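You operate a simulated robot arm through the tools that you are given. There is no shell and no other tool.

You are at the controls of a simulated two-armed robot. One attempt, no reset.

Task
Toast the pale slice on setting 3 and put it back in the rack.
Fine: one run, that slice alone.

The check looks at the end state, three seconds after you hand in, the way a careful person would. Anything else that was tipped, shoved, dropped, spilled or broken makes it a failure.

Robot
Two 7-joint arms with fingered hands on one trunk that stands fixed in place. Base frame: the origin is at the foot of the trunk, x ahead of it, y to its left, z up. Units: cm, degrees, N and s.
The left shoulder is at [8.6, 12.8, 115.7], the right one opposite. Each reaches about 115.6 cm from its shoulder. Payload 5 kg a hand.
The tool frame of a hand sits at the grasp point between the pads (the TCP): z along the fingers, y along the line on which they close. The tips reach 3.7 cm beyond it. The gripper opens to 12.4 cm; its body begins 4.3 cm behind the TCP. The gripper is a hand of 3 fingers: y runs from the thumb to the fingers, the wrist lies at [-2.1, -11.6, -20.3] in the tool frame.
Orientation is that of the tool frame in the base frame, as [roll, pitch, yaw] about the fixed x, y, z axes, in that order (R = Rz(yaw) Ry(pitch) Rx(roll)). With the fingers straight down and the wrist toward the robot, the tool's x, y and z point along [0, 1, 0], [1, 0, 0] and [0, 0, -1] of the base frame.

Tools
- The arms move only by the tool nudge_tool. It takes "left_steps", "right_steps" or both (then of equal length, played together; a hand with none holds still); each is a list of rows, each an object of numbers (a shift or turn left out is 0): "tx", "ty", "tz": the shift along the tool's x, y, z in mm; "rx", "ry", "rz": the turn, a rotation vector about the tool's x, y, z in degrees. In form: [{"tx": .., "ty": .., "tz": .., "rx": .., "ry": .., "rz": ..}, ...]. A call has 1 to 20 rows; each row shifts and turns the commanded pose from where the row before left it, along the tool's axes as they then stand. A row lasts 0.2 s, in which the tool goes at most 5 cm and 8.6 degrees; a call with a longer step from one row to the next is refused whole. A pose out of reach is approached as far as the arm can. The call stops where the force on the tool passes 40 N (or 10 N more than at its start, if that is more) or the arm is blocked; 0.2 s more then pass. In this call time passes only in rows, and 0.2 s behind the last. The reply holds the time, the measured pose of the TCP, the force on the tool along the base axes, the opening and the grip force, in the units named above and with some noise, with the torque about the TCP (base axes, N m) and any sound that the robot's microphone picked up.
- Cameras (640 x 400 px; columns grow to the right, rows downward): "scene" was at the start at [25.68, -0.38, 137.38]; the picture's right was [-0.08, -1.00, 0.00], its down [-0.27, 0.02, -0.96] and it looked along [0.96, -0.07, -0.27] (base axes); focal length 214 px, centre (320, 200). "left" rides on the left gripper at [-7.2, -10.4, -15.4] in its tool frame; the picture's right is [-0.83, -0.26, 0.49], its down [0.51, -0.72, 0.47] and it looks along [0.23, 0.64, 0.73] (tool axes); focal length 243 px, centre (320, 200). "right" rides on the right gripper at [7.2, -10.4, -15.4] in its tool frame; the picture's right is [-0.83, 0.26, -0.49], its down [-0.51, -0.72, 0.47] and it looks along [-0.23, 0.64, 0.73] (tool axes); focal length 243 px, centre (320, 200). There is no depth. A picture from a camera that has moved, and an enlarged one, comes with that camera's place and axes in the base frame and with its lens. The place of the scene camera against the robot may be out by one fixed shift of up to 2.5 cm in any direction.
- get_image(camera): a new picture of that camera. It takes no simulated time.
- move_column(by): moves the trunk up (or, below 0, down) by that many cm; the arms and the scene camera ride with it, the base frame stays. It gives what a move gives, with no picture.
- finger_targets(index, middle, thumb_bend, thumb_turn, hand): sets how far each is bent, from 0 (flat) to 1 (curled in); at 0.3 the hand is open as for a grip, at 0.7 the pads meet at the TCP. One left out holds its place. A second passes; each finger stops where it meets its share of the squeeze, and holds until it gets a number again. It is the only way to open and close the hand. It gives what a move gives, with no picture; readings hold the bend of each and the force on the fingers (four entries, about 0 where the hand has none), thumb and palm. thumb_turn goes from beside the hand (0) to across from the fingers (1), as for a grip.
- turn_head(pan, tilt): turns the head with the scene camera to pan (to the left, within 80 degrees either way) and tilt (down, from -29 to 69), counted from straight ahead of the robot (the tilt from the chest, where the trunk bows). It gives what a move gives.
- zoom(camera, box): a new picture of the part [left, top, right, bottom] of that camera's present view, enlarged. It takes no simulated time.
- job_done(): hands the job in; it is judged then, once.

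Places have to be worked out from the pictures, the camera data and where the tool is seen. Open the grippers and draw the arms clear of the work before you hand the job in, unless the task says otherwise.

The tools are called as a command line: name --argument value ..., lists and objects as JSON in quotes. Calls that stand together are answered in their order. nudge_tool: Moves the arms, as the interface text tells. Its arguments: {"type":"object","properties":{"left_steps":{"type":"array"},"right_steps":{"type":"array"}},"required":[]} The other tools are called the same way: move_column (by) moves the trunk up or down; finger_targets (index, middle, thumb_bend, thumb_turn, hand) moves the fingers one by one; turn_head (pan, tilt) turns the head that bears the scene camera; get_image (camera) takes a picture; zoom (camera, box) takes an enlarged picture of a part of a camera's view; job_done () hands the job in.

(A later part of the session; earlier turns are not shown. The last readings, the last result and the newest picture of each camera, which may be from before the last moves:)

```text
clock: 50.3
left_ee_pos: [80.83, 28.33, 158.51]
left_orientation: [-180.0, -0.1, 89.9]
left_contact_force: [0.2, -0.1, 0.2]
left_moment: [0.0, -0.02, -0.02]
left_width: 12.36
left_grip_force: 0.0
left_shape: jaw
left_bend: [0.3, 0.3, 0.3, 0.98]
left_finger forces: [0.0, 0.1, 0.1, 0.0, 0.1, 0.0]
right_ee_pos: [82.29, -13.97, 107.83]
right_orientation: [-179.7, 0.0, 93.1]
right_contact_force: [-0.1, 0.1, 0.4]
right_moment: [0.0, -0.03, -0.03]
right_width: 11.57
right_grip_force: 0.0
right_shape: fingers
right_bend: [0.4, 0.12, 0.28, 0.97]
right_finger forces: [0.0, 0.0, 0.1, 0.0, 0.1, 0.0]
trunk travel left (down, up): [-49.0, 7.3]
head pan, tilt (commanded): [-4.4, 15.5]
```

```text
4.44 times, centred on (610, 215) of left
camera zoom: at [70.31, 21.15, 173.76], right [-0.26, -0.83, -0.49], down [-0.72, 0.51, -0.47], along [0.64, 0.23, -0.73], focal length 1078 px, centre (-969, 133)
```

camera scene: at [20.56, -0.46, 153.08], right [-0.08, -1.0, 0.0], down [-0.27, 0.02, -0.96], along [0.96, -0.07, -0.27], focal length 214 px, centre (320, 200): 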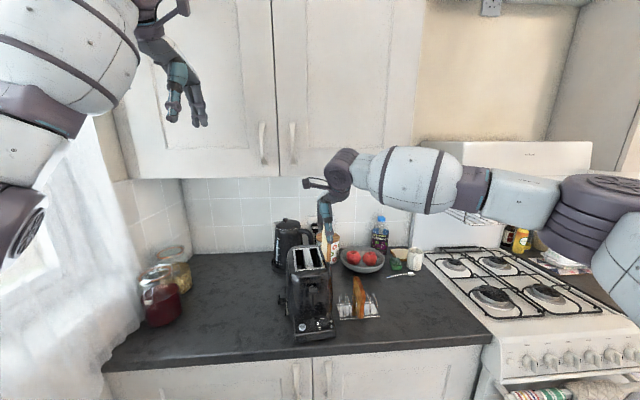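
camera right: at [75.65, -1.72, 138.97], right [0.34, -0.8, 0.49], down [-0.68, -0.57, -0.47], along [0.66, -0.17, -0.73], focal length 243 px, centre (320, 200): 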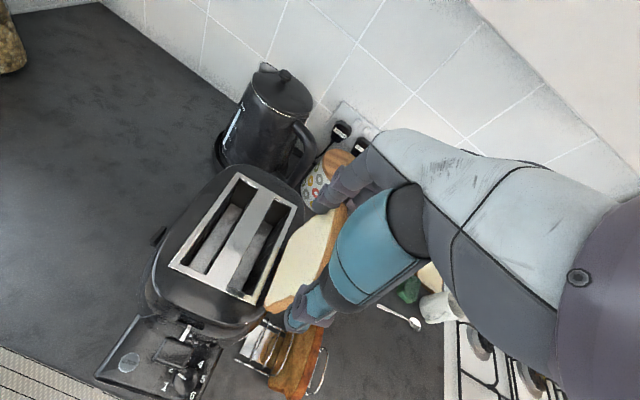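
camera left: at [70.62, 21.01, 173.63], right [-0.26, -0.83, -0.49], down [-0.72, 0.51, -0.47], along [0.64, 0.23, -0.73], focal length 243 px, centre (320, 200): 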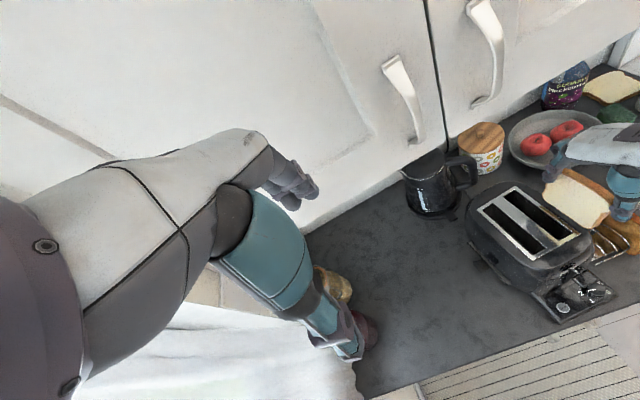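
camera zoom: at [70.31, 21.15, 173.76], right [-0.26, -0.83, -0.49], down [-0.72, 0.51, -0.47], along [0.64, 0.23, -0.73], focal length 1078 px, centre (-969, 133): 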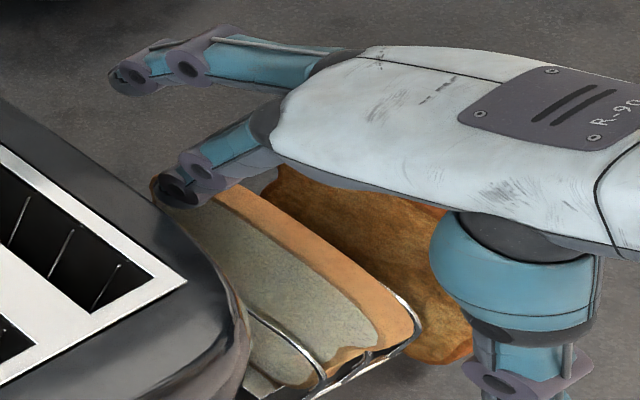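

The slice stands in its slot as the hand rises. I continue up and move the right arm away to the right so I can see the rack fully.

nudge_tool --right_steps '[{"tz": -20}, {"tz": -25}, {"tz": -25}, {"tz": -25}, {"tz": -25}, {"tz": -25}, {"tx": -25, "ty": -15}, {"tx": -30, "ty": -20}, {"tx": -30, "ty": -20}, {"tx": -30, "ty": -20}, {"tx": -30, "ty": -20}]'

zoom --camera "scene" --box '[270, 230, 410, 350]'

zoom --camera "scene" --box '[335, 255, 395, 325]'

zoom --camera "right" --box '[80, 140, 340, 340]'

zoom --camera "left" --box '[540, 130, 640, 280]'

```text
clock: 52.7
left_ee_pos: [80.53, 28.02, 158.59]
left_orientation: [179.8, -0.1, 90.0]
left_contact_force: [-1.0, -0.3, 0.0]
left_moment: [0.03, -0.02, 0.01]
left_width: 12.37
left_grip_force: 0.1
left_shape: jaw
left_bend: [0.3, 0.3, 0.3, 0.98]
left_finger forces: [0.1, 0.1, 0.1, 0.1, 0.0, 0.0]
right_ee_pos: [73.26, -29.22, 122.36]
right_orientation: [-179.8, -0.2, 93.0]
right_contact_force: [-0.1, -0.1, 0.0]
right_moment: [0.06, -0.01, -0.05]
right_width: 11.57
right_grip_force: 0.0
right_shape: fingers
right_bend: [0.4, 0.12, 0.28, 0.97]
right_finger forces: [0.0, 0.0, 0.0, 0.0, 0.0, 0.0]
trunk travel left (down, up): [-49.0, 7.3]
head pan, tilt (commanded): [-4.4, 15.5]
```

```text
3.33 times, centred on (340, 290) of scene
camera zoom: at [20.18, -0.58, 153.14], right [-0.08, -1.0, 0.0], down [-0.27, 0.02, -0.96], along [0.96, -0.07, -0.27], focal length 715 px, centre (253, -100)
```

zoom: 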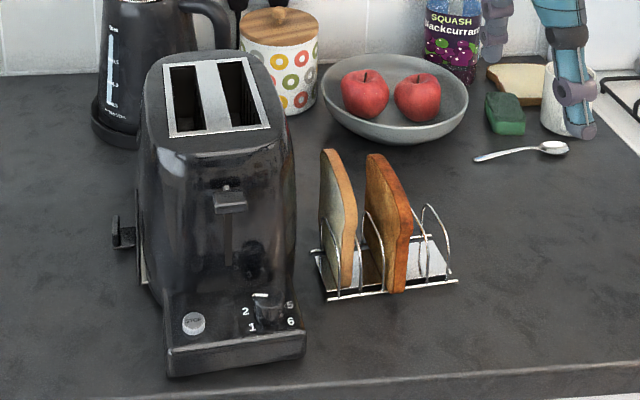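

```text
5.71 times, centred on (365, 290) of scene
camera zoom: at [20.18, -0.58, 153.14], right [-0.08, -1.0, 0.0], down [-0.27, 0.02, -0.96], along [0.96, -0.07, -0.27], focal length 1226 px, centre (63, -314)
```

zoom: 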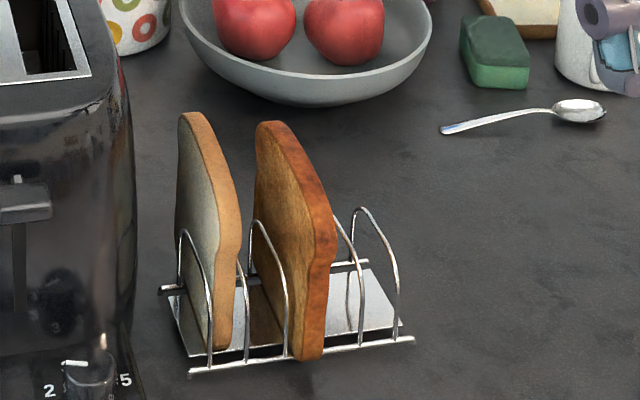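

```text
2.00 times, centred on (210, 240) of right
camera zoom: at [62.7, -22.45, 137.71], right [0.31, -0.82, 0.49], down [-0.7, -0.54, -0.47], along [0.65, -0.2, -0.73], focal length 485 px, centre (540, 120)
```

zoom: 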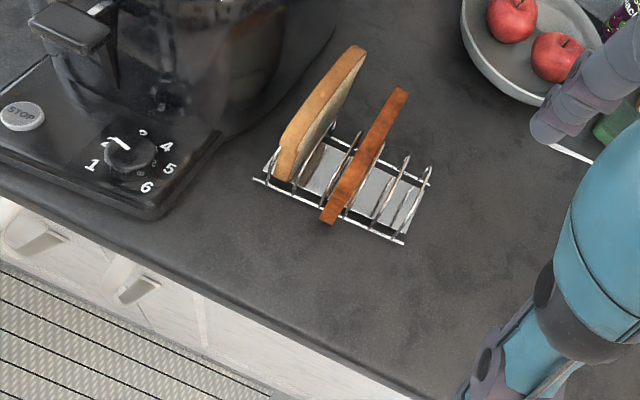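

```text
2.67 times, centred on (590, 205) of left
camera zoom: at [70.13, 20.87, 173.89], right [-0.26, -0.83, -0.49], down [-0.72, 0.51, -0.47], along [0.64, 0.23, -0.73], focal length 647 px, centre (-400, 187)
```

zoom: 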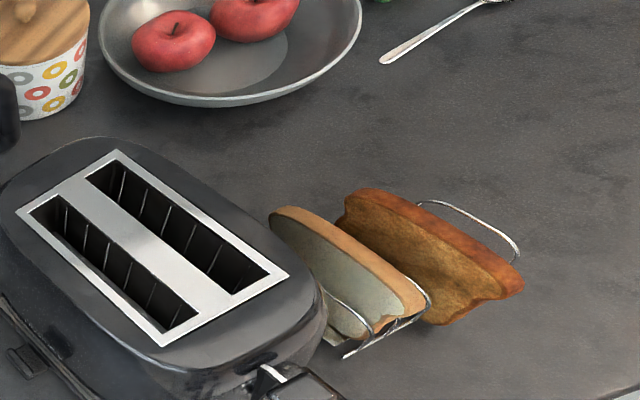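

The pale slice is upright in its slot again (shifted about 1 cm back), and the rack is turned only a few degrees. I'll measure the slice again for a second, leaning regrip using index and thumb only with a light squeeze.

zoom --camera "right" --box '[190, 150, 290, 270]'

zoom --camera "left" --box '[580, 180, 640, 270]'

zoom --camera "scene" --box '[345, 270, 395, 325]'

```text
3.33 times, centred on (240, 210) of right
camera zoom: at [62.7, -22.45, 137.71], right [0.31, -0.82, 0.49], down [-0.7, -0.54, -0.47], along [0.65, -0.2, -0.73], focal length 809 px, centre (587, 167)
```

zoom: 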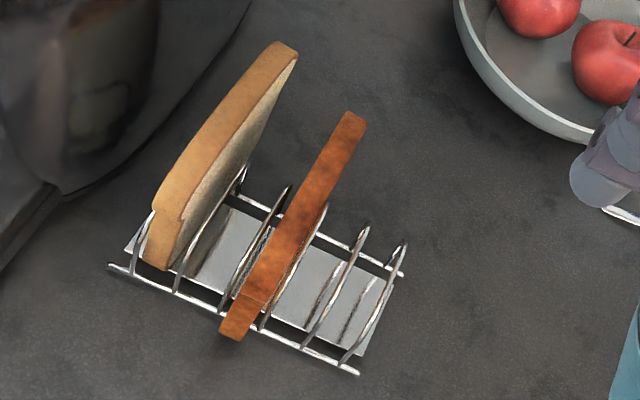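

```text
4.44 times, centred on (610, 225) of left
camera zoom: at [70.13, 20.87, 173.89], right [-0.26, -0.83, -0.49], down [-0.72, 0.51, -0.47], along [0.64, 0.23, -0.73], focal length 1078 px, centre (-969, 89)
```

zoom: 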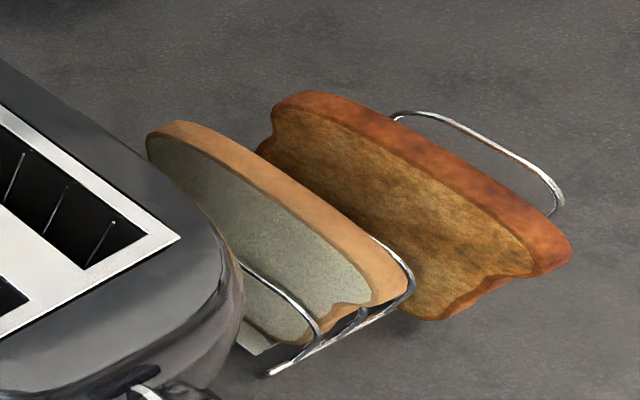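

```text
7.27 times, centred on (370, 298) of scene
camera zoom: at [20.18, -0.58, 153.14], right [-0.08, -1.0, 0.0], down [-0.27, 0.02, -0.96], along [0.96, -0.07, -0.27], focal length 1560 px, centre (-44, -509)
```

zoom: 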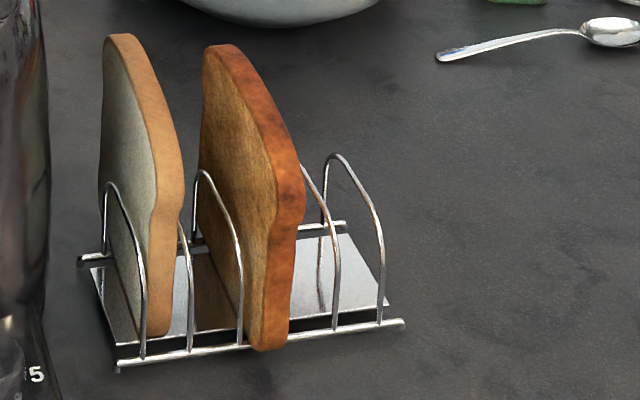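

The slice now stands at about near (78.6, -15.4) to far (88.6, -14.4), yaw ≈5.7°. I set the fingers (middle kept out of the way), lean the hand 22° and move it above the slice.

finger_targets --hand "right" --index 0.28 --middle 0.2 --thumb_bend 0.28 --thumb_turn 1.0

nudge_tool --right_steps '[{"rz": -2.7}, {"ry": 7.4}, {"ry": 7.3}, {"ry": 7.3}, {"tx": 14, "ty": 17, "tz": 12}, {"tx": 17, "ty": 21, "tz": 15}, {"tx": 17, "ty": 21, "tz": 15}, {"tx": 17, "ty": 21, "tz": 15}, {"tx": 17, "ty": 20, "tz": 15}, {"tx": 13.7, "ty": 16.6, "tz": 14}]'

zoom --camera "scene" --box '[320, 210, 400, 310]'

zoom --camera "right" --box '[180, 150, 360, 350]'

zoom --camera "left" --box '[560, 130, 640, 260]'

```text
clock: 53.7
left_ee_pos: [80.84, 28.43, 158.36]
left_orientation: [179.9, 0.0, 90.0]
left_contact_force: [0.8, -0.4, 1.0]
left_moment: [-0.01, 0.02, -0.01]
left_width: 12.37
left_grip_force: 0.1
left_shape: jaw
left_bend: [0.3, 0.3, 0.3, 0.98]
left_finger forces: [0.0, 0.0, 0.0, 0.1, 0.0, 0.0]
right_ee_pos: [73.53, -29.03, 122.27]
right_orientation: [-179.7, 0.0, 93.0]
right_contact_force: [-0.2, -0.2, 0.9]
right_moment: [-0.02, -0.02, -0.01]
right_width: 13.41
right_grip_force: 0.0
right_shape: fingers
right_bend: [0.28, 0.2, 0.28, 0.97]
right_finger forces: [0.0, 0.1, 0.0, 0.0, 0.0, 0.0]
trunk travel left (down, up): [-49.0, 7.3]
head pan, tilt (commanded): [-4.4, 15.5]
```

```text
clock: 55.9
left_ee_pos: [80.97, 28.34, 158.13]
left_orientation: [-180.0, 0.0, 90.0]
left_contact_force: [0.1, 0.8, 0.2]
left_moment: [-0.04, 0.01, -0.02]
left_width: 12.36
left_grip_force: 0.1
left_shape: jaw
left_bend: [0.3, 0.3, 0.3, 0.98]
left_finger forces: [0.0, 0.0, 0.0, 0.0, 0.1, 0.0]
right_ee_pos: [84.0, -15.64, 117.68]
right_orientation: [-179.6, -22.0, 95.6]
right_contact_force: [0.8, -0.1, 0.5]
right_moment: [0.0, 0.01, 0.01]
right_width: 13.42
right_grip_force: 0.1
right_shape: fingers
right_bend: [0.28, 0.2, 0.28, 0.97]
right_finger forces: [0.1, 0.0, 0.0, 0.0, 0.0, 0.1]
trunk travel left (down, up): [-49.0, 7.3]
head pan, tilt (commanded): [-4.4, 15.5]
```

```text
4.00 times, centred on (360, 260) of scene
camera zoom: at [20.49, -0.32, 153.08], right [-0.08, -1.0, 0.0], down [-0.27, 0.02, -0.96], along [0.96, -0.07, -0.27], focal length 858 px, centre (160, -40)
```

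zoom: 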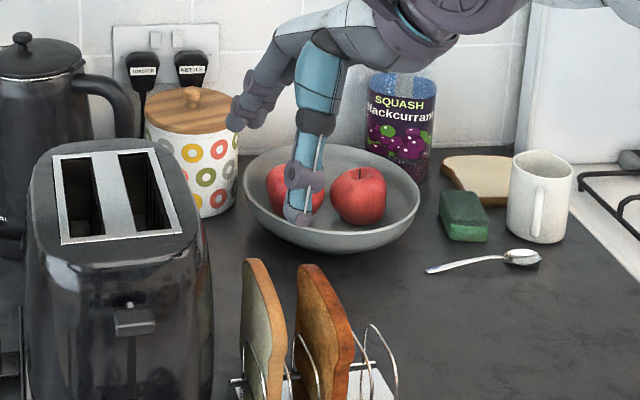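

```text
2.00 times, centred on (270, 250) of right
camera zoom: at [73.66, -15.72, 134.54], right [0.36, -0.92, 0.14], down [-0.69, -0.36, -0.62], along [0.63, 0.12, -0.77], focal length 485 px, centre (420, 100)
```

zoom: 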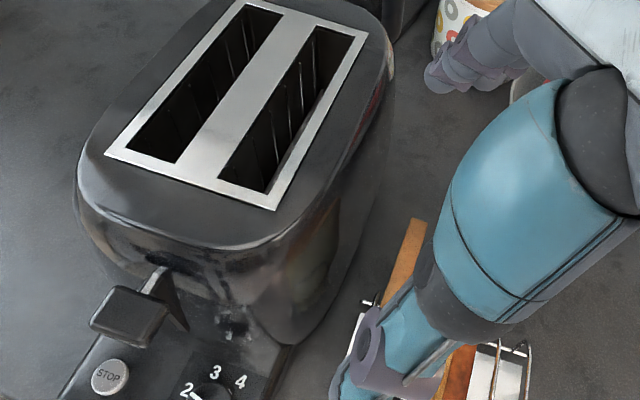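

```text
3.08 times, centred on (600, 195) of left
camera zoom: at [70.54, 21.18, 173.63], right [-0.26, -0.83, -0.49], down [-0.72, 0.51, -0.47], along [0.64, 0.23, -0.73], focal length 746 px, centre (-542, 215)
```

zoom: 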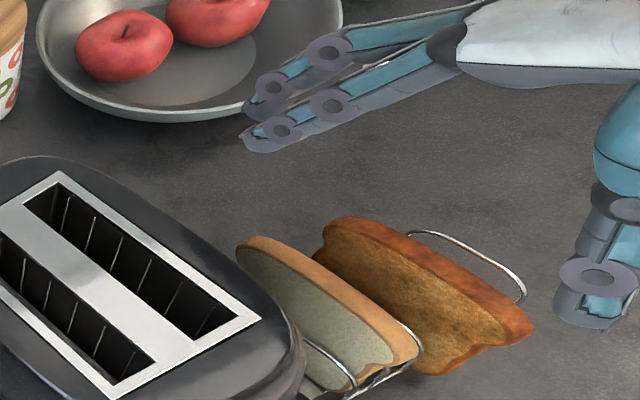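

The thumb is a little too far right for centring the slice on the index finger; I shift 7 mm left and 4 mm back and descend 9 cm of the way.

nudge_tool --right_steps '[{"tx": 7.2, "ty": -3.2, "tz": 2.9}, {"tx": -5.6, "tz": 13.9}, {"tx": -5.6, "tz": 13.9}, {"tx": -5.6, "tz": 13.9}, {"tx": -5.6, "tz": 13.9}, {"tx": -5.6, "tz": 13.9}, {"tx": -5.6, "tz": 13.9}]'

zoom --camera "scene" --box '[330, 240, 400, 320]'

zoom --camera "right" --box '[180, 200, 360, 400]'

zoom --camera "left" --box '[560, 150, 640, 280]'

```text
clock: 57.5
left_ee_pos: [80.71, 28.29, 158.41]
left_orientation: [179.9, -0.1, 90.0]
left_contact_force: [0.0, -0.5, 0.3]
left_moment: [0.01, 0.0, -0.01]
left_width: 12.37
left_grip_force: 0.0
left_shape: jaw
left_bend: [0.3, 0.3, 0.3, 0.98]
left_finger forces: [0.0, 0.0, 0.0, 0.0, 0.1, 0.1]
right_ee_pos: [83.51, -15.12, 108.68]
right_orientation: [-179.7, -22.0, 95.6]
right_contact_force: [0.0, 0.9, 0.0]
right_moment: [0.0, -0.01, 0.0]
right_width: 13.41
right_grip_force: 0.1
right_shape: fingers
right_bend: [0.28, 0.2, 0.28, 0.97]
right_finger forces: [0.0, 0.0, 0.0, 0.0, 0.0, 0.0]
trunk travel left (down, up): [-49.0, 7.3]
head pan, tilt (commanded): [-4.4, 15.5]
```

```text
5.00 times, centred on (365, 280) of scene
camera zoom: at [20.4, -0.36, 153.1], right [-0.08, -1.0, 0.0], down [-0.27, 0.02, -0.96], along [0.96, -0.07, -0.27], focal length 1072 px, centre (95, -200)
```

zoom: 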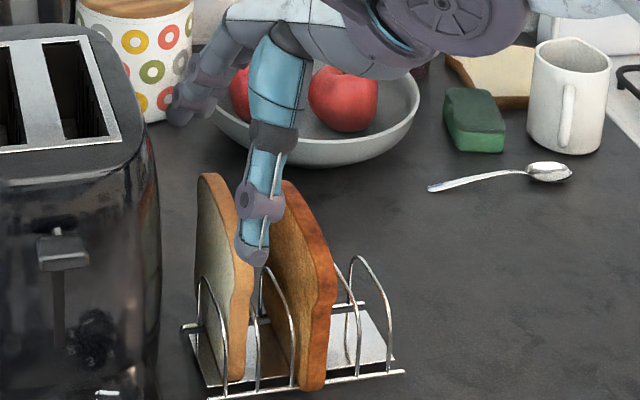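

```text
2.00 times, centred on (270, 300) of right
camera zoom: at [73.21, -15.08, 125.62], right [0.36, -0.92, 0.14], down [-0.69, -0.36, -0.62], along [0.63, 0.12, -0.77], focal length 485 px, centre (420, 0)
```

zoom: 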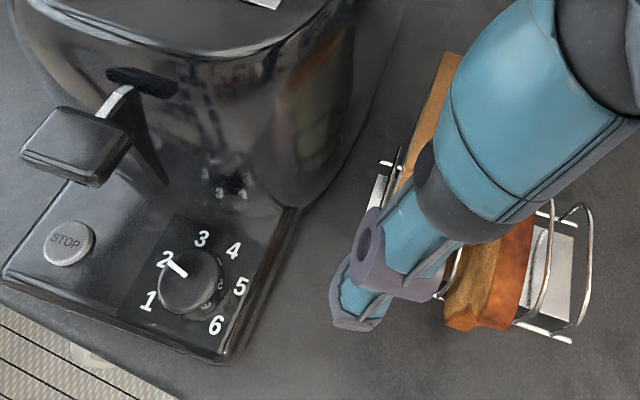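

```text
3.08 times, centred on (600, 215) of left
camera zoom: at [70.41, 21.14, 173.71], right [-0.26, -0.83, -0.49], down [-0.72, 0.51, -0.47], along [0.64, 0.23, -0.73], focal length 746 px, centre (-542, 154)
```

zoom: 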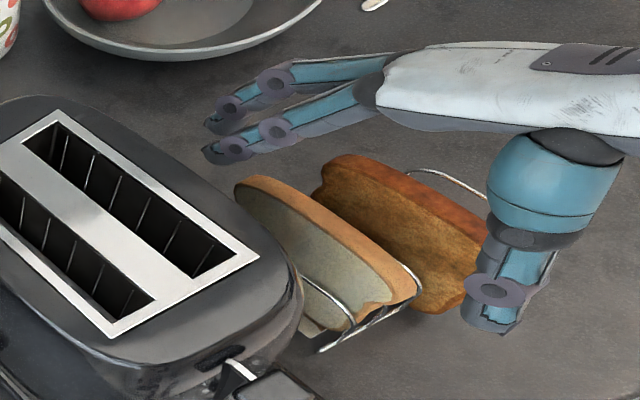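

Alignment is close; I shift 2 mm right while descending the last 5 cm to put the pads at the lobes.

nudge_tool --right_steps '[{"tx": -4.5, "tz": 8.5}, {"tx": -4.0, "tz": 9.2}, {"tx": -4.0, "tz": 9.2}, {"tx": -3.9, "tz": 9.2}, {"tx": -3.9, "tz": 9.0}]'

zoom --camera "scene" --box '[335, 255, 395, 325]'

zoom --camera "right" --box '[200, 200, 340, 400]'

zoom --camera "left" --box '[570, 160, 640, 280]'

```text
clock: 58.7
left_ee_pos: [80.94, 28.33, 158.42]
left_orientation: [-179.9, 0.0, 90.0]
left_contact_force: [-0.1, 0.3, 0.6]
left_moment: [-0.04, 0.03, 0.0]
left_width: 12.39
left_grip_force: 0.2
left_shape: jaw
left_bend: [0.3, 0.3, 0.3, 0.98]
left_finger forces: [0.0, 0.1, 0.0, 0.1, 0.0, 0.1]
right_ee_pos: [83.57, -15.09, 103.81]
right_orientation: [-179.7, -22.1, 95.6]
right_contact_force: [-0.2, 0.3, -0.3]
right_moment: [-0.01, -0.01, 0.01]
right_width: 13.43
right_grip_force: 0.1
right_shape: fingers
right_bend: [0.28, 0.2, 0.28, 0.97]
right_finger forces: [0.0, 0.0, 0.1, 0.1, 0.0, 0.0]
trunk travel left (down, up): [-49.0, 7.3]
head pan, tilt (commanded): [-4.4, 15.5]
```

```text
5.71 times, centred on (365, 290) of scene
camera zoom: at [20.42, -0.38, 153.1], right [-0.08, -1.0, 0.0], down [-0.27, 0.02, -0.96], along [0.96, -0.07, -0.27], focal length 1226 px, centre (63, -314)
```

zoom: 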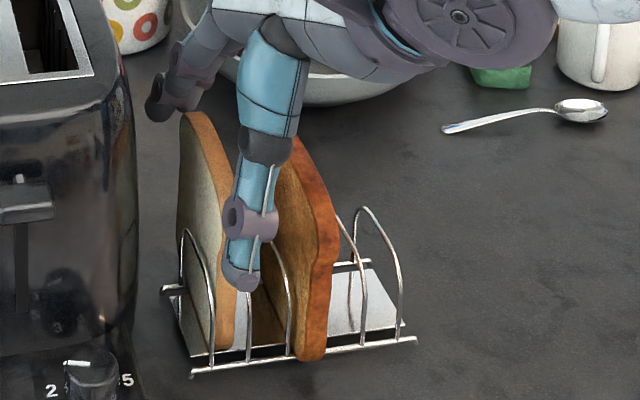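

```text
2.00 times, centred on (270, 300) of right
camera zoom: at [73.27, -15.23, 120.79], right [0.36, -0.92, 0.14], down [-0.69, -0.36, -0.62], along [0.63, 0.12, -0.77], focal length 485 px, centre (420, 0)
```

zoom: 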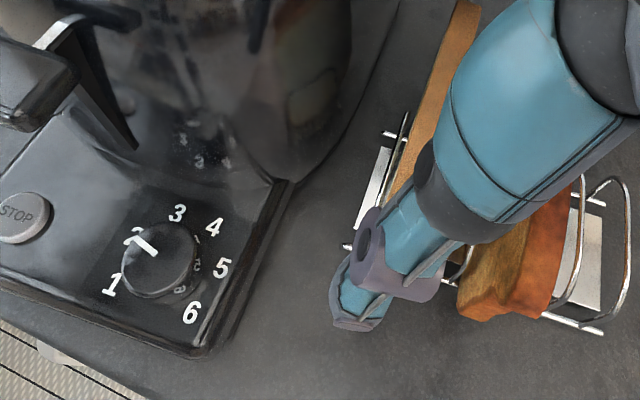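

```text
3.33 times, centred on (605, 220) of left
camera zoom: at [70.44, 21.12, 173.69], right [-0.26, -0.83, -0.49], down [-0.72, 0.51, -0.47], along [0.64, 0.23, -0.73], focal length 809 px, centre (-630, 133)
```

zoom: 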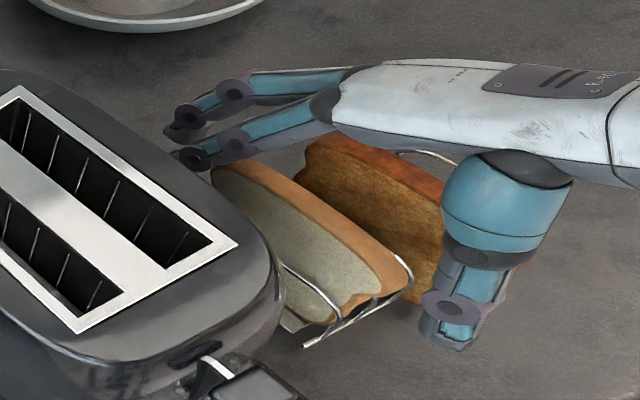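

Thumb is in front of the near end, index behind the far end, with the intended offset. I close index and thumb in small stages.

finger_targets --hand "right" --index 0.36 --thumb_bend 0.36

zoom --camera "scene" --box '[335, 255, 395, 325]'

zoom --camera "left" --box '[570, 160, 640, 280]'

```text
clock: 59.7
left_ee_pos: [80.73, 28.25, 158.35]
left_orientation: [180.0, 0.0, 90.0]
left_contact_force: [-0.6, 0.5, -0.4]
left_moment: [0.0, -0.01, -0.01]
left_width: 12.38
left_grip_force: 0.0
left_shape: jaw
left_bend: [0.3, 0.3, 0.3, 0.98]
left_finger forces: [0.0, 0.0, 0.1, 0.0, 0.0, 0.1]
right_ee_pos: [83.62, -15.24, 103.9]
right_orientation: [-179.7, -22.1, 95.6]
right_contact_force: [0.4, 0.7, 0.3]
right_moment: [-0.03, 0.01, 0.0]
right_width: 11.17
right_grip_force: 0.1
right_shape: fingers
right_bend: [0.36, 0.2, 0.36, 0.98]
right_finger forces: [0.0, 0.0, 0.1, 0.0, 0.0, 0.1]
trunk travel left (down, up): [-49.0, 7.3]
head pan, tilt (commanded): [-4.4, 15.5]
```

```text
5.71 times, centred on (365, 290) of scene
camera zoom: at [20.36, -0.38, 153.11], right [-0.08, -1.0, 0.0], down [-0.27, 0.02, -0.96], along [0.96, -0.07, -0.27], focal length 1226 px, centre (63, -314)
```

zoom: 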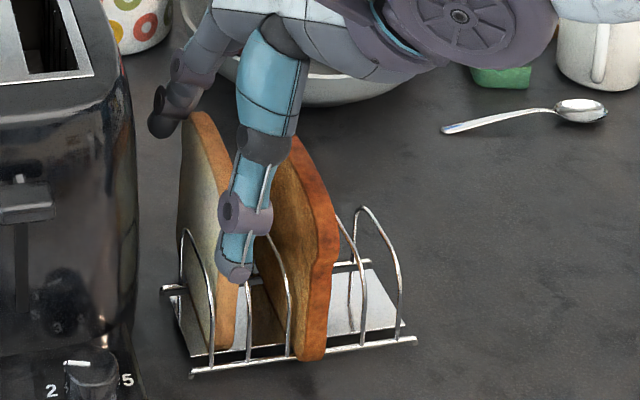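

```text
3.33 times, centred on (605, 220) of left
camera zoom: at [70.37, 21.13, 173.73], right [-0.26, -0.83, -0.49], down [-0.72, 0.51, -0.47], along [0.64, 0.23, -0.73], focal length 809 px, centre (-630, 133)
```

zoom: 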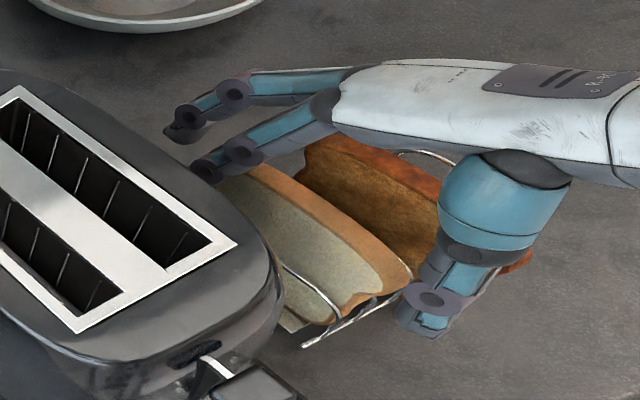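

Near contact on both ends. I close a little more to make contact.

finger_targets --hand "right" --index 0.4 --thumb_bend 0.4

zoom --camera "scene" --box '[335, 255, 395, 325]'

zoom --camera "left" --box '[570, 160, 640, 280]'

zoom --camera "right" --box '[200, 200, 340, 400]'

```text
clock: 60.7
left_ee_pos: [80.92, 28.22, 158.38]
left_orientation: [-179.9, 0.0, 90.0]
left_contact_force: [0.2, -0.6, -0.7]
left_moment: [0.0, 0.0, 0.01]
left_width: 12.38
left_grip_force: 0.1
left_shape: jaw
left_bend: [0.3, 0.3, 0.3, 0.98]
left_finger forces: [0.0, 0.0, 0.1, 0.0, 0.0, 0.0]
right_ee_pos: [83.5, -15.23, 103.81]
right_orientation: [-179.5, -22.1, 95.5]
right_contact_force: [-0.4, -0.3, -0.2]
right_moment: [-0.02, -0.02, -0.01]
right_width: 9.89
right_grip_force: 0.0
right_shape: fingers
right_bend: [0.4, 0.2, 0.4, 0.99]
right_finger forces: [0.1, 0.1, 0.0, 0.1, 0.0, 0.0]
trunk travel left (down, up): [-49.0, 7.3]
head pan, tilt (commanded): [-4.4, 15.5]
```

```text
5.71 times, centred on (365, 290) of scene
camera zoom: at [20.37, -0.37, 153.11], right [-0.08, -1.0, 0.0], down [-0.27, 0.02, -0.96], along [0.96, -0.07, -0.27], focal length 1226 px, centre (63, -314)
```

zoom: 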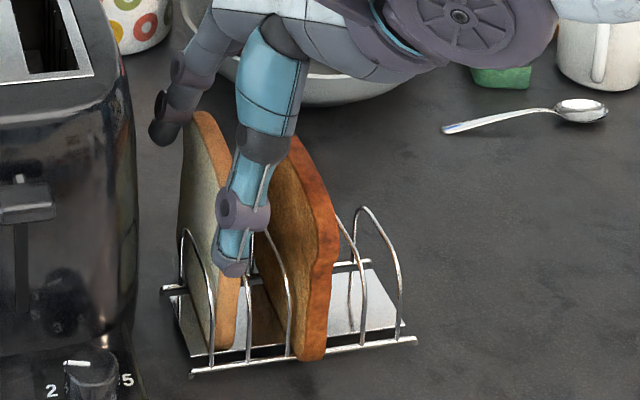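

```text
3.33 times, centred on (605, 220) of left
camera zoom: at [70.38, 21.13, 173.73], right [-0.26, -0.83, -0.49], down [-0.72, 0.51, -0.47], along [0.64, 0.23, -0.73], focal length 809 px, centre (-630, 133)
```

zoom: 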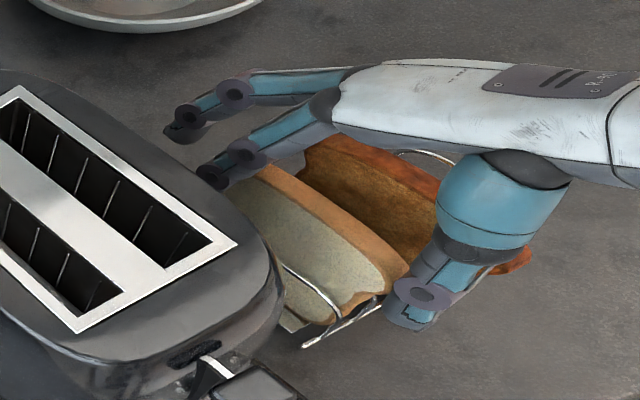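

```text
2.00 times, centred on (270, 300) of right
camera zoom: at [73.24, -15.22, 120.84], right [0.36, -0.92, 0.14], down [-0.69, -0.36, -0.62], along [0.63, 0.12, -0.77], focal length 485 px, centre (420, 0)
```

zoom: 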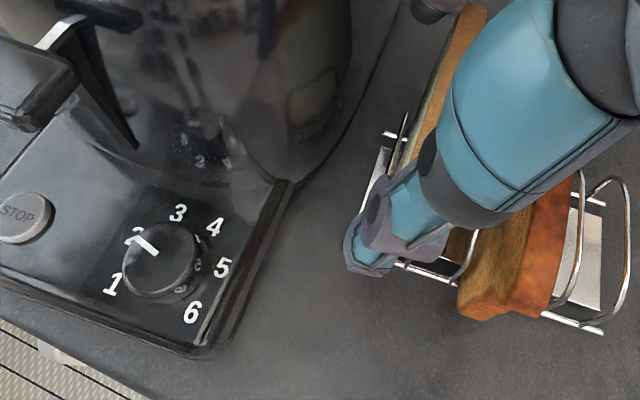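

No contact force yet at 9.9 cm. I close slightly further.

finger_targets --hand "right" --index 0.42 --thumb_bend 0.42

zoom --camera "scene" --box '[335, 255, 395, 325]'

zoom --camera "left" --box '[570, 160, 640, 280]'

```text
clock: 61.7
left_ee_pos: [80.91, 28.37, 158.42]
left_orientation: [-179.9, 0.1, 90.0]
left_contact_force: [-0.6, 0.1, 0.1]
left_moment: [0.04, -0.02, -0.02]
left_width: 12.37
left_grip_force: 0.1
left_shape: jaw
left_bend: [0.3, 0.3, 0.3, 0.98]
left_finger forces: [0.1, 0.0, 0.1, 0.0, 0.0, 0.0]
right_ee_pos: [83.52, -15.16, 103.88]
right_orientation: [-179.7, -22.1, 95.6]
right_contact_force: [-1.4, 0.0, 0.2]
right_moment: [0.01, 0.01, 0.01]
right_width: 9.34
right_grip_force: 0.1
right_shape: fingers
right_bend: [0.42, 0.2, 0.42, 0.99]
right_finger forces: [0.0, 0.0, 0.1, 0.0, 0.2, 0.1]
trunk travel left (down, up): [-49.0, 7.3]
head pan, tilt (commanded): [-4.4, 15.5]
```

```text
5.71 times, centred on (365, 290) of scene
camera zoom: at [20.36, -0.37, 153.11], right [-0.08, -1.0, 0.0], down [-0.27, 0.02, -0.96], along [0.96, -0.07, -0.27], focal length 1226 px, centre (63, -314)
```

zoom: 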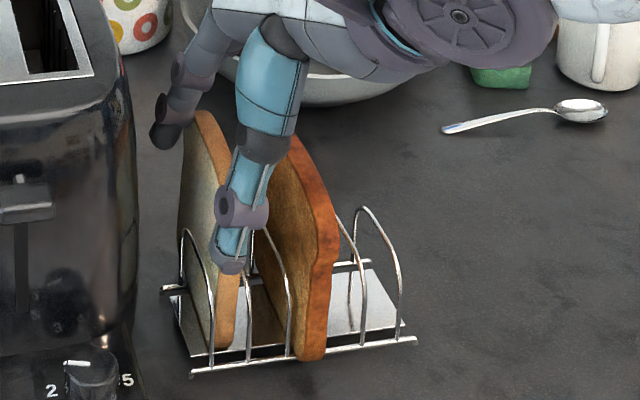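

```text
3.33 times, centred on (605, 220) of left
camera zoom: at [70.37, 21.13, 173.73], right [-0.26, -0.83, -0.49], down [-0.72, 0.51, -0.47], along [0.64, 0.23, -0.73], focal length 809 px, centre (-630, 133)
```

zoom: 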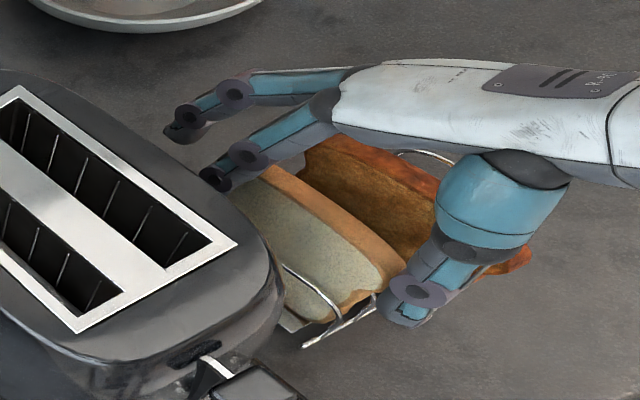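

The thumb just touches (0.2 N). I close the index alone a bit more to meet the far end.

finger_targets --hand "right" --index 0.45

zoom --camera "left" --box '[590, 180, 640, 250]'

zoom --camera "scene" --box '[335, 255, 395, 325]'

```text
clock: 62.7
left_ee_pos: [80.9, 28.27, 158.3]
left_orientation: [-180.0, -0.1, 90.0]
left_contact_force: [0.3, 1.0, 0.5]
left_moment: [0.03, 0.03, -0.01]
left_width: 12.39
left_grip_force: 0.0
left_shape: jaw
left_bend: [0.3, 0.3, 0.3, 0.98]
left_finger forces: [0.0, 0.0, 0.0, 0.0, 0.1, 0.1]
right_ee_pos: [83.52, -15.29, 103.88]
right_orientation: [-179.7, -22.1, 95.6]
right_contact_force: [-0.2, 0.2, -0.3]
right_moment: [-0.02, 0.02, 0.01]
right_width: 8.87
right_grip_force: 0.3
right_shape: fingers
right_bend: [0.45, 0.2, 0.42, 0.99]
right_finger forces: [0.0, 0.0, 0.0, 0.0, 0.1, 0.0]
trunk travel left (down, up): [-49.0, 7.3]
head pan, tilt (commanded): [-4.4, 15.5]
```

```text
5.71 times, centred on (615, 215) of left
camera zoom: at [70.37, 21.13, 173.73], right [-0.26, -0.83, -0.49], down [-0.72, 0.51, -0.47], along [0.64, 0.23, -0.73], focal length 1386 px, centre (-1366, 114)
```

zoom: 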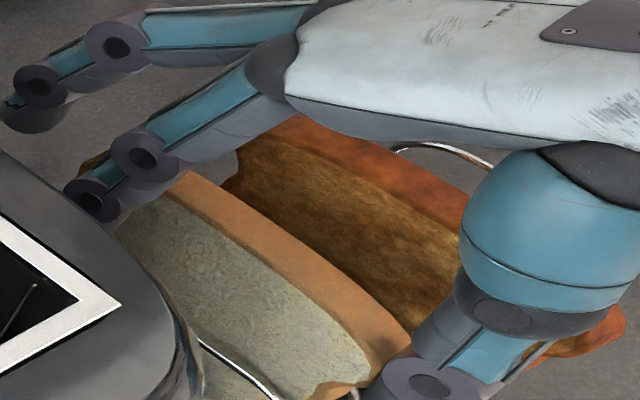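

```text
5.71 times, centred on (365, 290) of scene
camera zoom: at [20.36, -0.37, 153.11], right [-0.08, -1.0, 0.0], down [-0.27, 0.02, -0.96], along [0.96, -0.07, -0.27], focal length 1226 px, centre (63, -314)
```

zoom: 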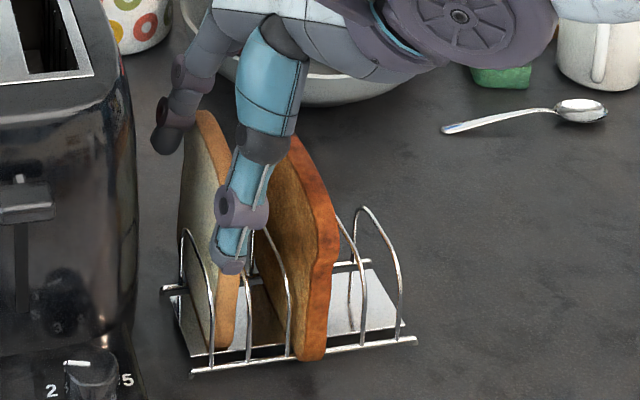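

The index has slid past the far end on its left side. I reopen, shift the hand 5 mm right and try again.

finger_targets --hand "right" --index 0.33 --thumb_bend 0.38

nudge_tool --right_steps '[{"tx": -5.5, "tz": 0.5}]'

zoom --camera "left" --box '[590, 180, 640, 250]'

zoom --camera "scene" --box '[335, 255, 395, 325]'

```text
clock: 63.7
left_ee_pos: [80.76, 28.34, 158.45]
left_orientation: [-180.0, 0.1, 90.0]
left_contact_force: [1.0, -0.4, -0.1]
left_moment: [0.02, 0.0, 0.01]
left_width: 12.35
left_grip_force: 0.0
left_shape: jaw
left_bend: [0.3, 0.3, 0.3, 0.98]
left_finger forces: [0.0, 0.0, 0.0, 0.1, 0.1, 0.1]
right_ee_pos: [83.43, -15.25, 103.92]
right_orientation: [-179.7, -22.1, 95.6]
right_contact_force: [-0.1, -0.7, 0.3]
right_moment: [0.03, -0.02, -0.04]
right_width: 11.15
right_grip_force: 0.0
right_shape: fingers
right_bend: [0.33, 0.2, 0.38, 0.99]
right_finger forces: [0.0, 0.0, 0.0, 0.1, 0.0, 0.0]
trunk travel left (down, up): [-49.0, 7.3]
head pan, tilt (commanded): [-4.4, 15.5]
```

```text
clock: 64.1
left_ee_pos: [80.82, 28.24, 158.38]
left_orientation: [180.0, 0.2, 90.0]
left_contact_force: [0.4, 0.4, 0.2]
left_moment: [0.02, 0.0, -0.02]
left_width: 12.38
left_grip_force: 0.0
left_shape: jaw
left_bend: [0.3, 0.3, 0.3, 0.98]
left_finger forces: [0.0, 0.0, 0.0, 0.0, 0.1, 0.1]
right_ee_pos: [83.66, -15.76, 103.56]
right_orientation: [-179.8, -22.1, 95.6]
right_contact_force: [0.2, 0.4, 0.5]
right_moment: [0.02, 0.0, 0.04]
right_width: 11.15
right_grip_force: 0.1
right_shape: fingers
right_bend: [0.33, 0.2, 0.38, 0.99]
right_finger forces: [0.5, 0.0, 0.0, 0.0, 0.0, 0.0]
trunk travel left (down, up): [-49.0, 7.3]
head pan, tilt (commanded): [-4.4, 15.5]
```

```text
5.71 times, centred on (615, 215) of left
camera zoom: at [70.39, 21.07, 173.73], right [-0.26, -0.83, -0.49], down [-0.72, 0.51, -0.47], along [0.64, 0.23, -0.73], focal length 1386 px, centre (-1366, 114)
```

zoom: 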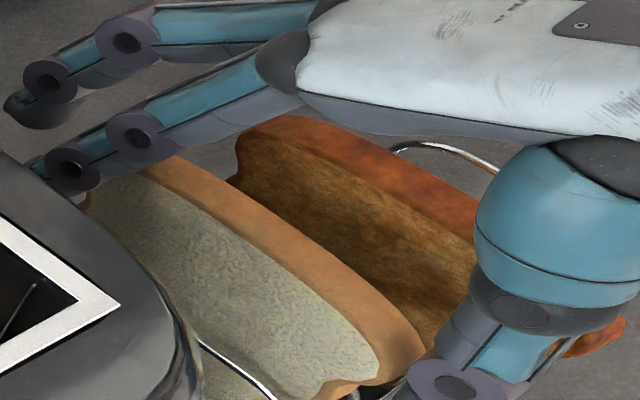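

```text
5.71 times, centred on (365, 290) of scene
camera zoom: at [20.37, -0.42, 153.1], right [-0.08, -1.0, 0.0], down [-0.27, 0.02, -0.96], along [0.96, -0.07, -0.27], focal length 1226 px, centre (63, -314)
```

zoom: 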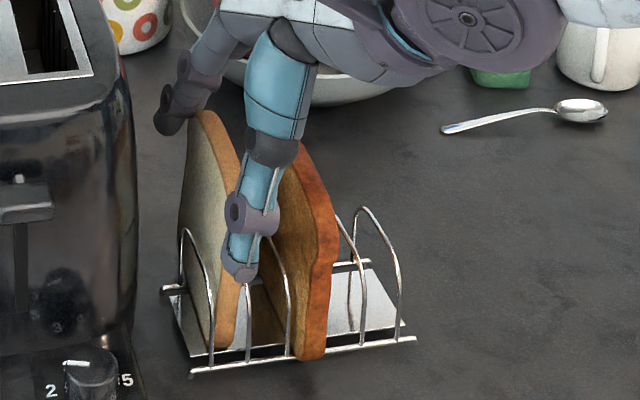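

The index (0.5 N) still brushes the slice's far-left corner. I open it more so it stands clear behind the far end, then check.

finger_targets --hand "right" --index 0.24

zoom --camera "left" --box '[590, 180, 640, 250]'

zoom --camera "scene" --box '[340, 260, 370, 290]'

```text
clock: 65.1
left_ee_pos: [80.85, 28.32, 158.44]
left_orientation: [-180.0, 0.1, 90.0]
left_contact_force: [-0.2, -0.9, 0.5]
left_moment: [0.01, 0.0, 0.03]
left_width: 12.36
left_grip_force: 0.0
left_shape: jaw
left_bend: [0.3, 0.3, 0.3, 0.98]
left_finger forces: [0.1, 0.0, 0.0, 0.1, 0.0, 0.0]
right_ee_pos: [83.57, -15.61, 103.66]
right_orientation: [-179.6, -22.1, 95.6]
right_contact_force: [0.1, 0.4, -0.4]
right_moment: [-0.04, -0.02, 0.0]
right_width: 12.72
right_grip_force: 0.1
right_shape: fingers
right_bend: [0.24, 0.2, 0.38, 0.99]
right_finger forces: [0.0, 0.0, 0.0, 0.1, 0.0, 0.1]
trunk travel left (down, up): [-49.0, 7.3]
head pan, tilt (commanded): [-4.4, 15.5]
```

```text
5.71 times, centred on (615, 215) of left
camera zoom: at [70.38, 21.14, 173.73], right [-0.26, -0.83, -0.49], down [-0.72, 0.51, -0.47], along [0.64, 0.23, -0.73], focal length 1386 px, centre (-1366, 114)
```

zoom: 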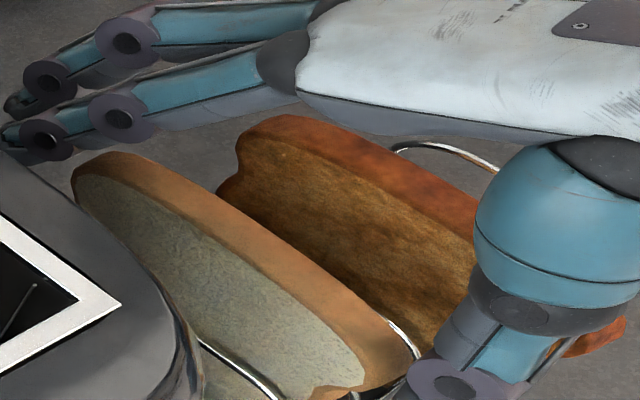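

```text
13.33 times, centred on (355, 275) of scene
camera zoom: at [20.36, -0.37, 153.11], right [-0.08, -1.0, 0.0], down [-0.27, 0.02, -0.96], along [0.96, -0.07, -0.27], focal length 2860 px, centre (-147, -800)
```

zoom: 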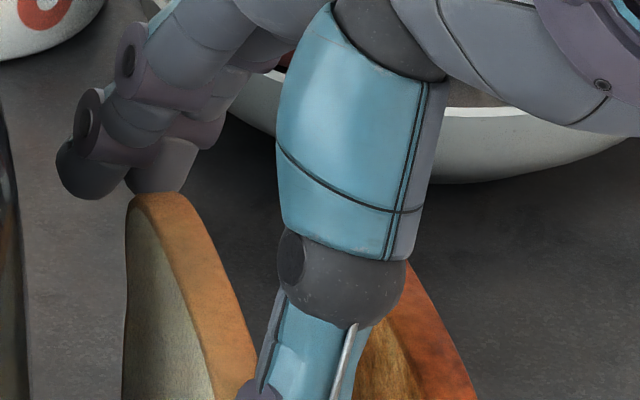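

In this close view the slice's far end lines up with the middle finger, so the slice's yaw is near 0°, not 5.7°. I open the thumb a bit and turn the hand -5.6° about the vertical, then recheck.

finger_targets --hand "right" --index 0.25 --thumb_bend 0.3

nudge_tool --right_steps '[{"rx": -1.05, "rz": 2.6}, {"rx": -1.05, "rz": 2.6}, {"tx": -3.2, "tz": -1.3}]'

zoom --camera "scene" --box '[340, 260, 370, 290]'

zoom --camera "scene" --box '[335, 255, 395, 325]'

zoom --camera "left" --box '[590, 180, 640, 250]'

```text
clock: 66.1
left_ee_pos: [80.62, 28.38, 158.42]
left_orientation: [179.9, 0.0, 90.0]
left_contact_force: [-0.9, 0.5, 0.3]
left_moment: [0.01, 0.02, 0.01]
left_width: 12.37
left_grip_force: 0.0
left_shape: jaw
left_bend: [0.3, 0.3, 0.3, 0.98]
left_finger forces: [0.0, 0.0, 0.0, 0.0, 0.1, 0.1]
right_ee_pos: [83.61, -15.7, 103.66]
right_orientation: [-179.7, -22.1, 95.6]
right_contact_force: [0.8, -0.2, -0.1]
right_moment: [0.0, 0.0, 0.0]
right_width: 13.78
right_grip_force: 0.1
right_shape: fingers
right_bend: [0.25, 0.2, 0.3, 0.98]
right_finger forces: [0.1, 0.0, 0.0, 0.0, 0.0, 0.0]
trunk travel left (down, up): [-49.0, 7.3]
head pan, tilt (commanded): [-4.4, 15.5]
```

```text
clock: 66.9
left_ee_pos: [80.85, 28.25, 158.31]
left_orientation: [180.0, 0.0, 90.0]
left_contact_force: [-0.4, -1.2, -0.2]
left_moment: [0.02, -0.03, -0.01]
left_width: 12.39
left_grip_force: 0.1
left_shape: jaw
left_bend: [0.3, 0.3, 0.3, 0.98]
left_finger forces: [0.0, 0.0, 0.0, 0.0, 0.0, 0.0]
right_ee_pos: [83.5, -16.07, 103.46]
right_orientation: [-179.6, -22.1, 89.8]
right_contact_force: [0.3, 0.4, 0.3]
right_moment: [-0.01, 0.03, 0.01]
right_width: 13.78
right_grip_force: 0.1
right_shape: fingers
right_bend: [0.25, 0.2, 0.3, 0.98]
right_finger forces: [0.1, 0.0, 0.0, 0.0, 0.1, 0.1]
trunk travel left (down, up): [-49.0, 7.3]
head pan, tilt (commanded): [-4.4, 15.5]
```

```text
13.33 times, centred on (355, 275) of scene
camera zoom: at [20.39, -0.46, 153.1], right [-0.08, -1.0, 0.0], down [-0.27, 0.02, -0.96], along [0.96, -0.07, -0.27], focal length 2860 px, centre (-147, -800)
```

zoom: 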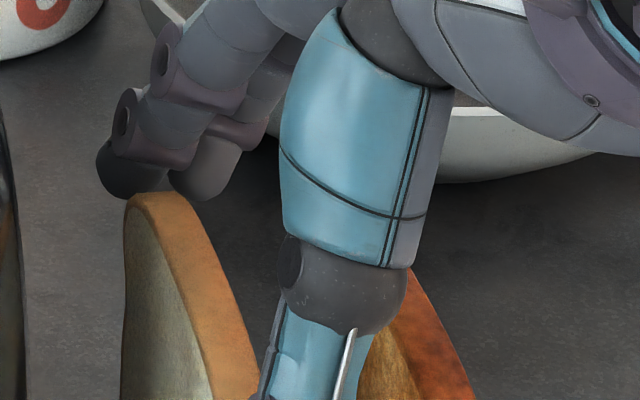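

```text
5.71 times, centred on (365, 290) of scene
camera zoom: at [20.39, -0.46, 153.1], right [-0.08, -1.0, 0.0], down [-0.27, 0.02, -0.96], along [0.96, -0.07, -0.27], focal length 1226 px, centre (63, -314)
```

zoom: 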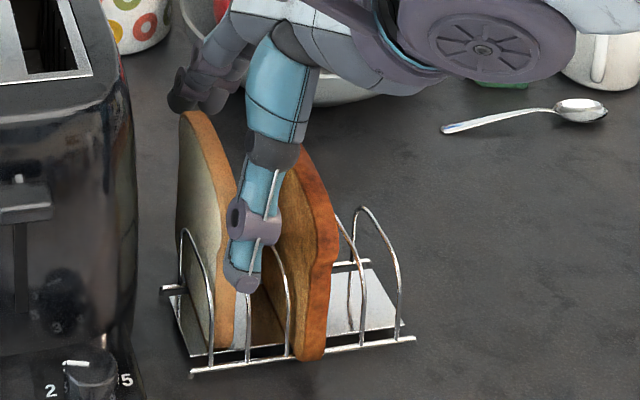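

```text
5.71 times, centred on (615, 215) of left
camera zoom: at [70.41, 21.02, 173.72], right [-0.26, -0.83, -0.49], down [-0.72, 0.51, -0.47], along [0.64, 0.23, -0.73], focal length 1386 px, centre (-1366, 114)
```

zoom: 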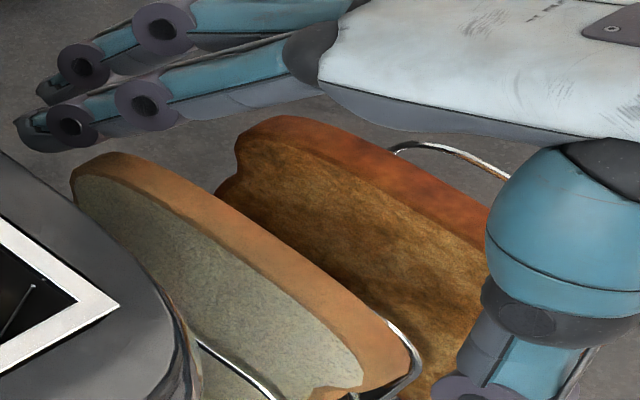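

Index now overlaps the far end and the thumb the near end. I shift 2.5 mm further right to balance them and close in stages.

nudge_tool --right_steps '[{"tx": -2.3, "tz": -0.9}]'

finger_targets --hand "right" --index 0.34 --thumb_bend 0.37

zoom --camera "scene" --box '[340, 260, 370, 290]'

zoom --camera "left" --box '[590, 180, 640, 250]'

```text
clock: 67.3
left_ee_pos: [80.78, 28.35, 158.36]
left_orientation: [179.9, 0.0, 90.0]
left_contact_force: [-0.3, -0.1, 0.5]
left_moment: [-0.01, -0.01, -0.02]
left_width: 12.39
left_grip_force: 0.1
left_shape: jaw
left_bend: [0.3, 0.3, 0.3, 0.98]
left_finger forces: [0.0, 0.0, 0.0, 0.0, 0.0, 0.0]
right_ee_pos: [83.49, -16.34, 103.56]
right_orientation: [-179.7, -22.0, 90.0]
right_contact_force: [0.6, 0.1, 1.0]
right_moment: [0.01, 0.0, -0.01]
right_width: 13.78
right_grip_force: 0.0
right_shape: fingers
right_bend: [0.25, 0.2, 0.3, 0.98]
right_finger forces: [0.0, 0.2, 0.1, 0.0, 0.1, 0.0]
trunk travel left (down, up): [-49.0, 7.3]
head pan, tilt (commanded): [-4.4, 15.5]
```

```text
clock: 68.3
left_ee_pos: [80.78, 28.34, 158.32]
left_orientation: [-180.0, 0.0, 90.1]
left_contact_force: [-0.4, 0.1, 0.1]
left_moment: [-0.01, -0.01, 0.0]
left_width: 12.38
left_grip_force: 0.0
left_shape: jaw
left_bend: [0.3, 0.3, 0.3, 0.98]
left_finger forces: [0.0, 0.0, 0.0, 0.1, 0.1, 0.1]
right_ee_pos: [83.53, -16.26, 103.62]
right_orientation: [-179.7, -22.1, 90.0]
right_contact_force: [1.6, 0.2, 0.7]
right_moment: [0.01, -0.01, -0.01]
right_width: 11.5
right_grip_force: 1.0
right_shape: fingers
right_bend: [0.33, 0.2, 0.36, 0.98]
right_finger forces: [1.1, 0.0, 0.1, 0.1, 0.9, 0.0]
trunk travel left (down, up): [-49.0, 7.3]
head pan, tilt (commanded): [-4.4, 15.5]
```

```text
13.33 times, centred on (355, 275) of scene
camera zoom: at [20.36, -0.36, 153.11], right [-0.08, -1.0, 0.0], down [-0.27, 0.02, -0.96], along [0.96, -0.07, -0.27], focal length 2860 px, centre (-147, -800)
```

zoom: 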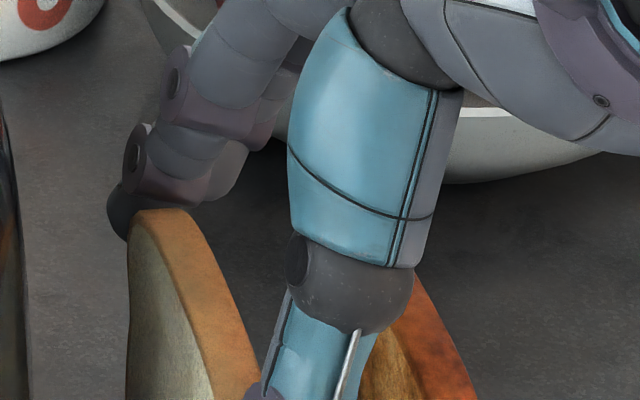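

```text
5.71 times, centred on (615, 215) of left
camera zoom: at [70.37, 21.15, 173.73], right [-0.26, -0.83, -0.49], down [-0.72, 0.51, -0.47], along [0.64, 0.23, -0.73], focal length 1386 px, centre (-1366, 114)
```

zoom: 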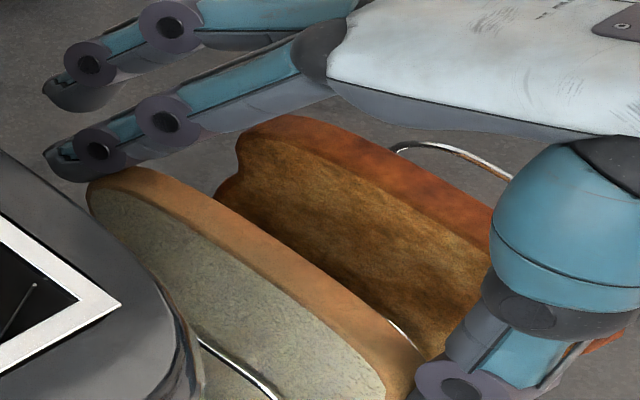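

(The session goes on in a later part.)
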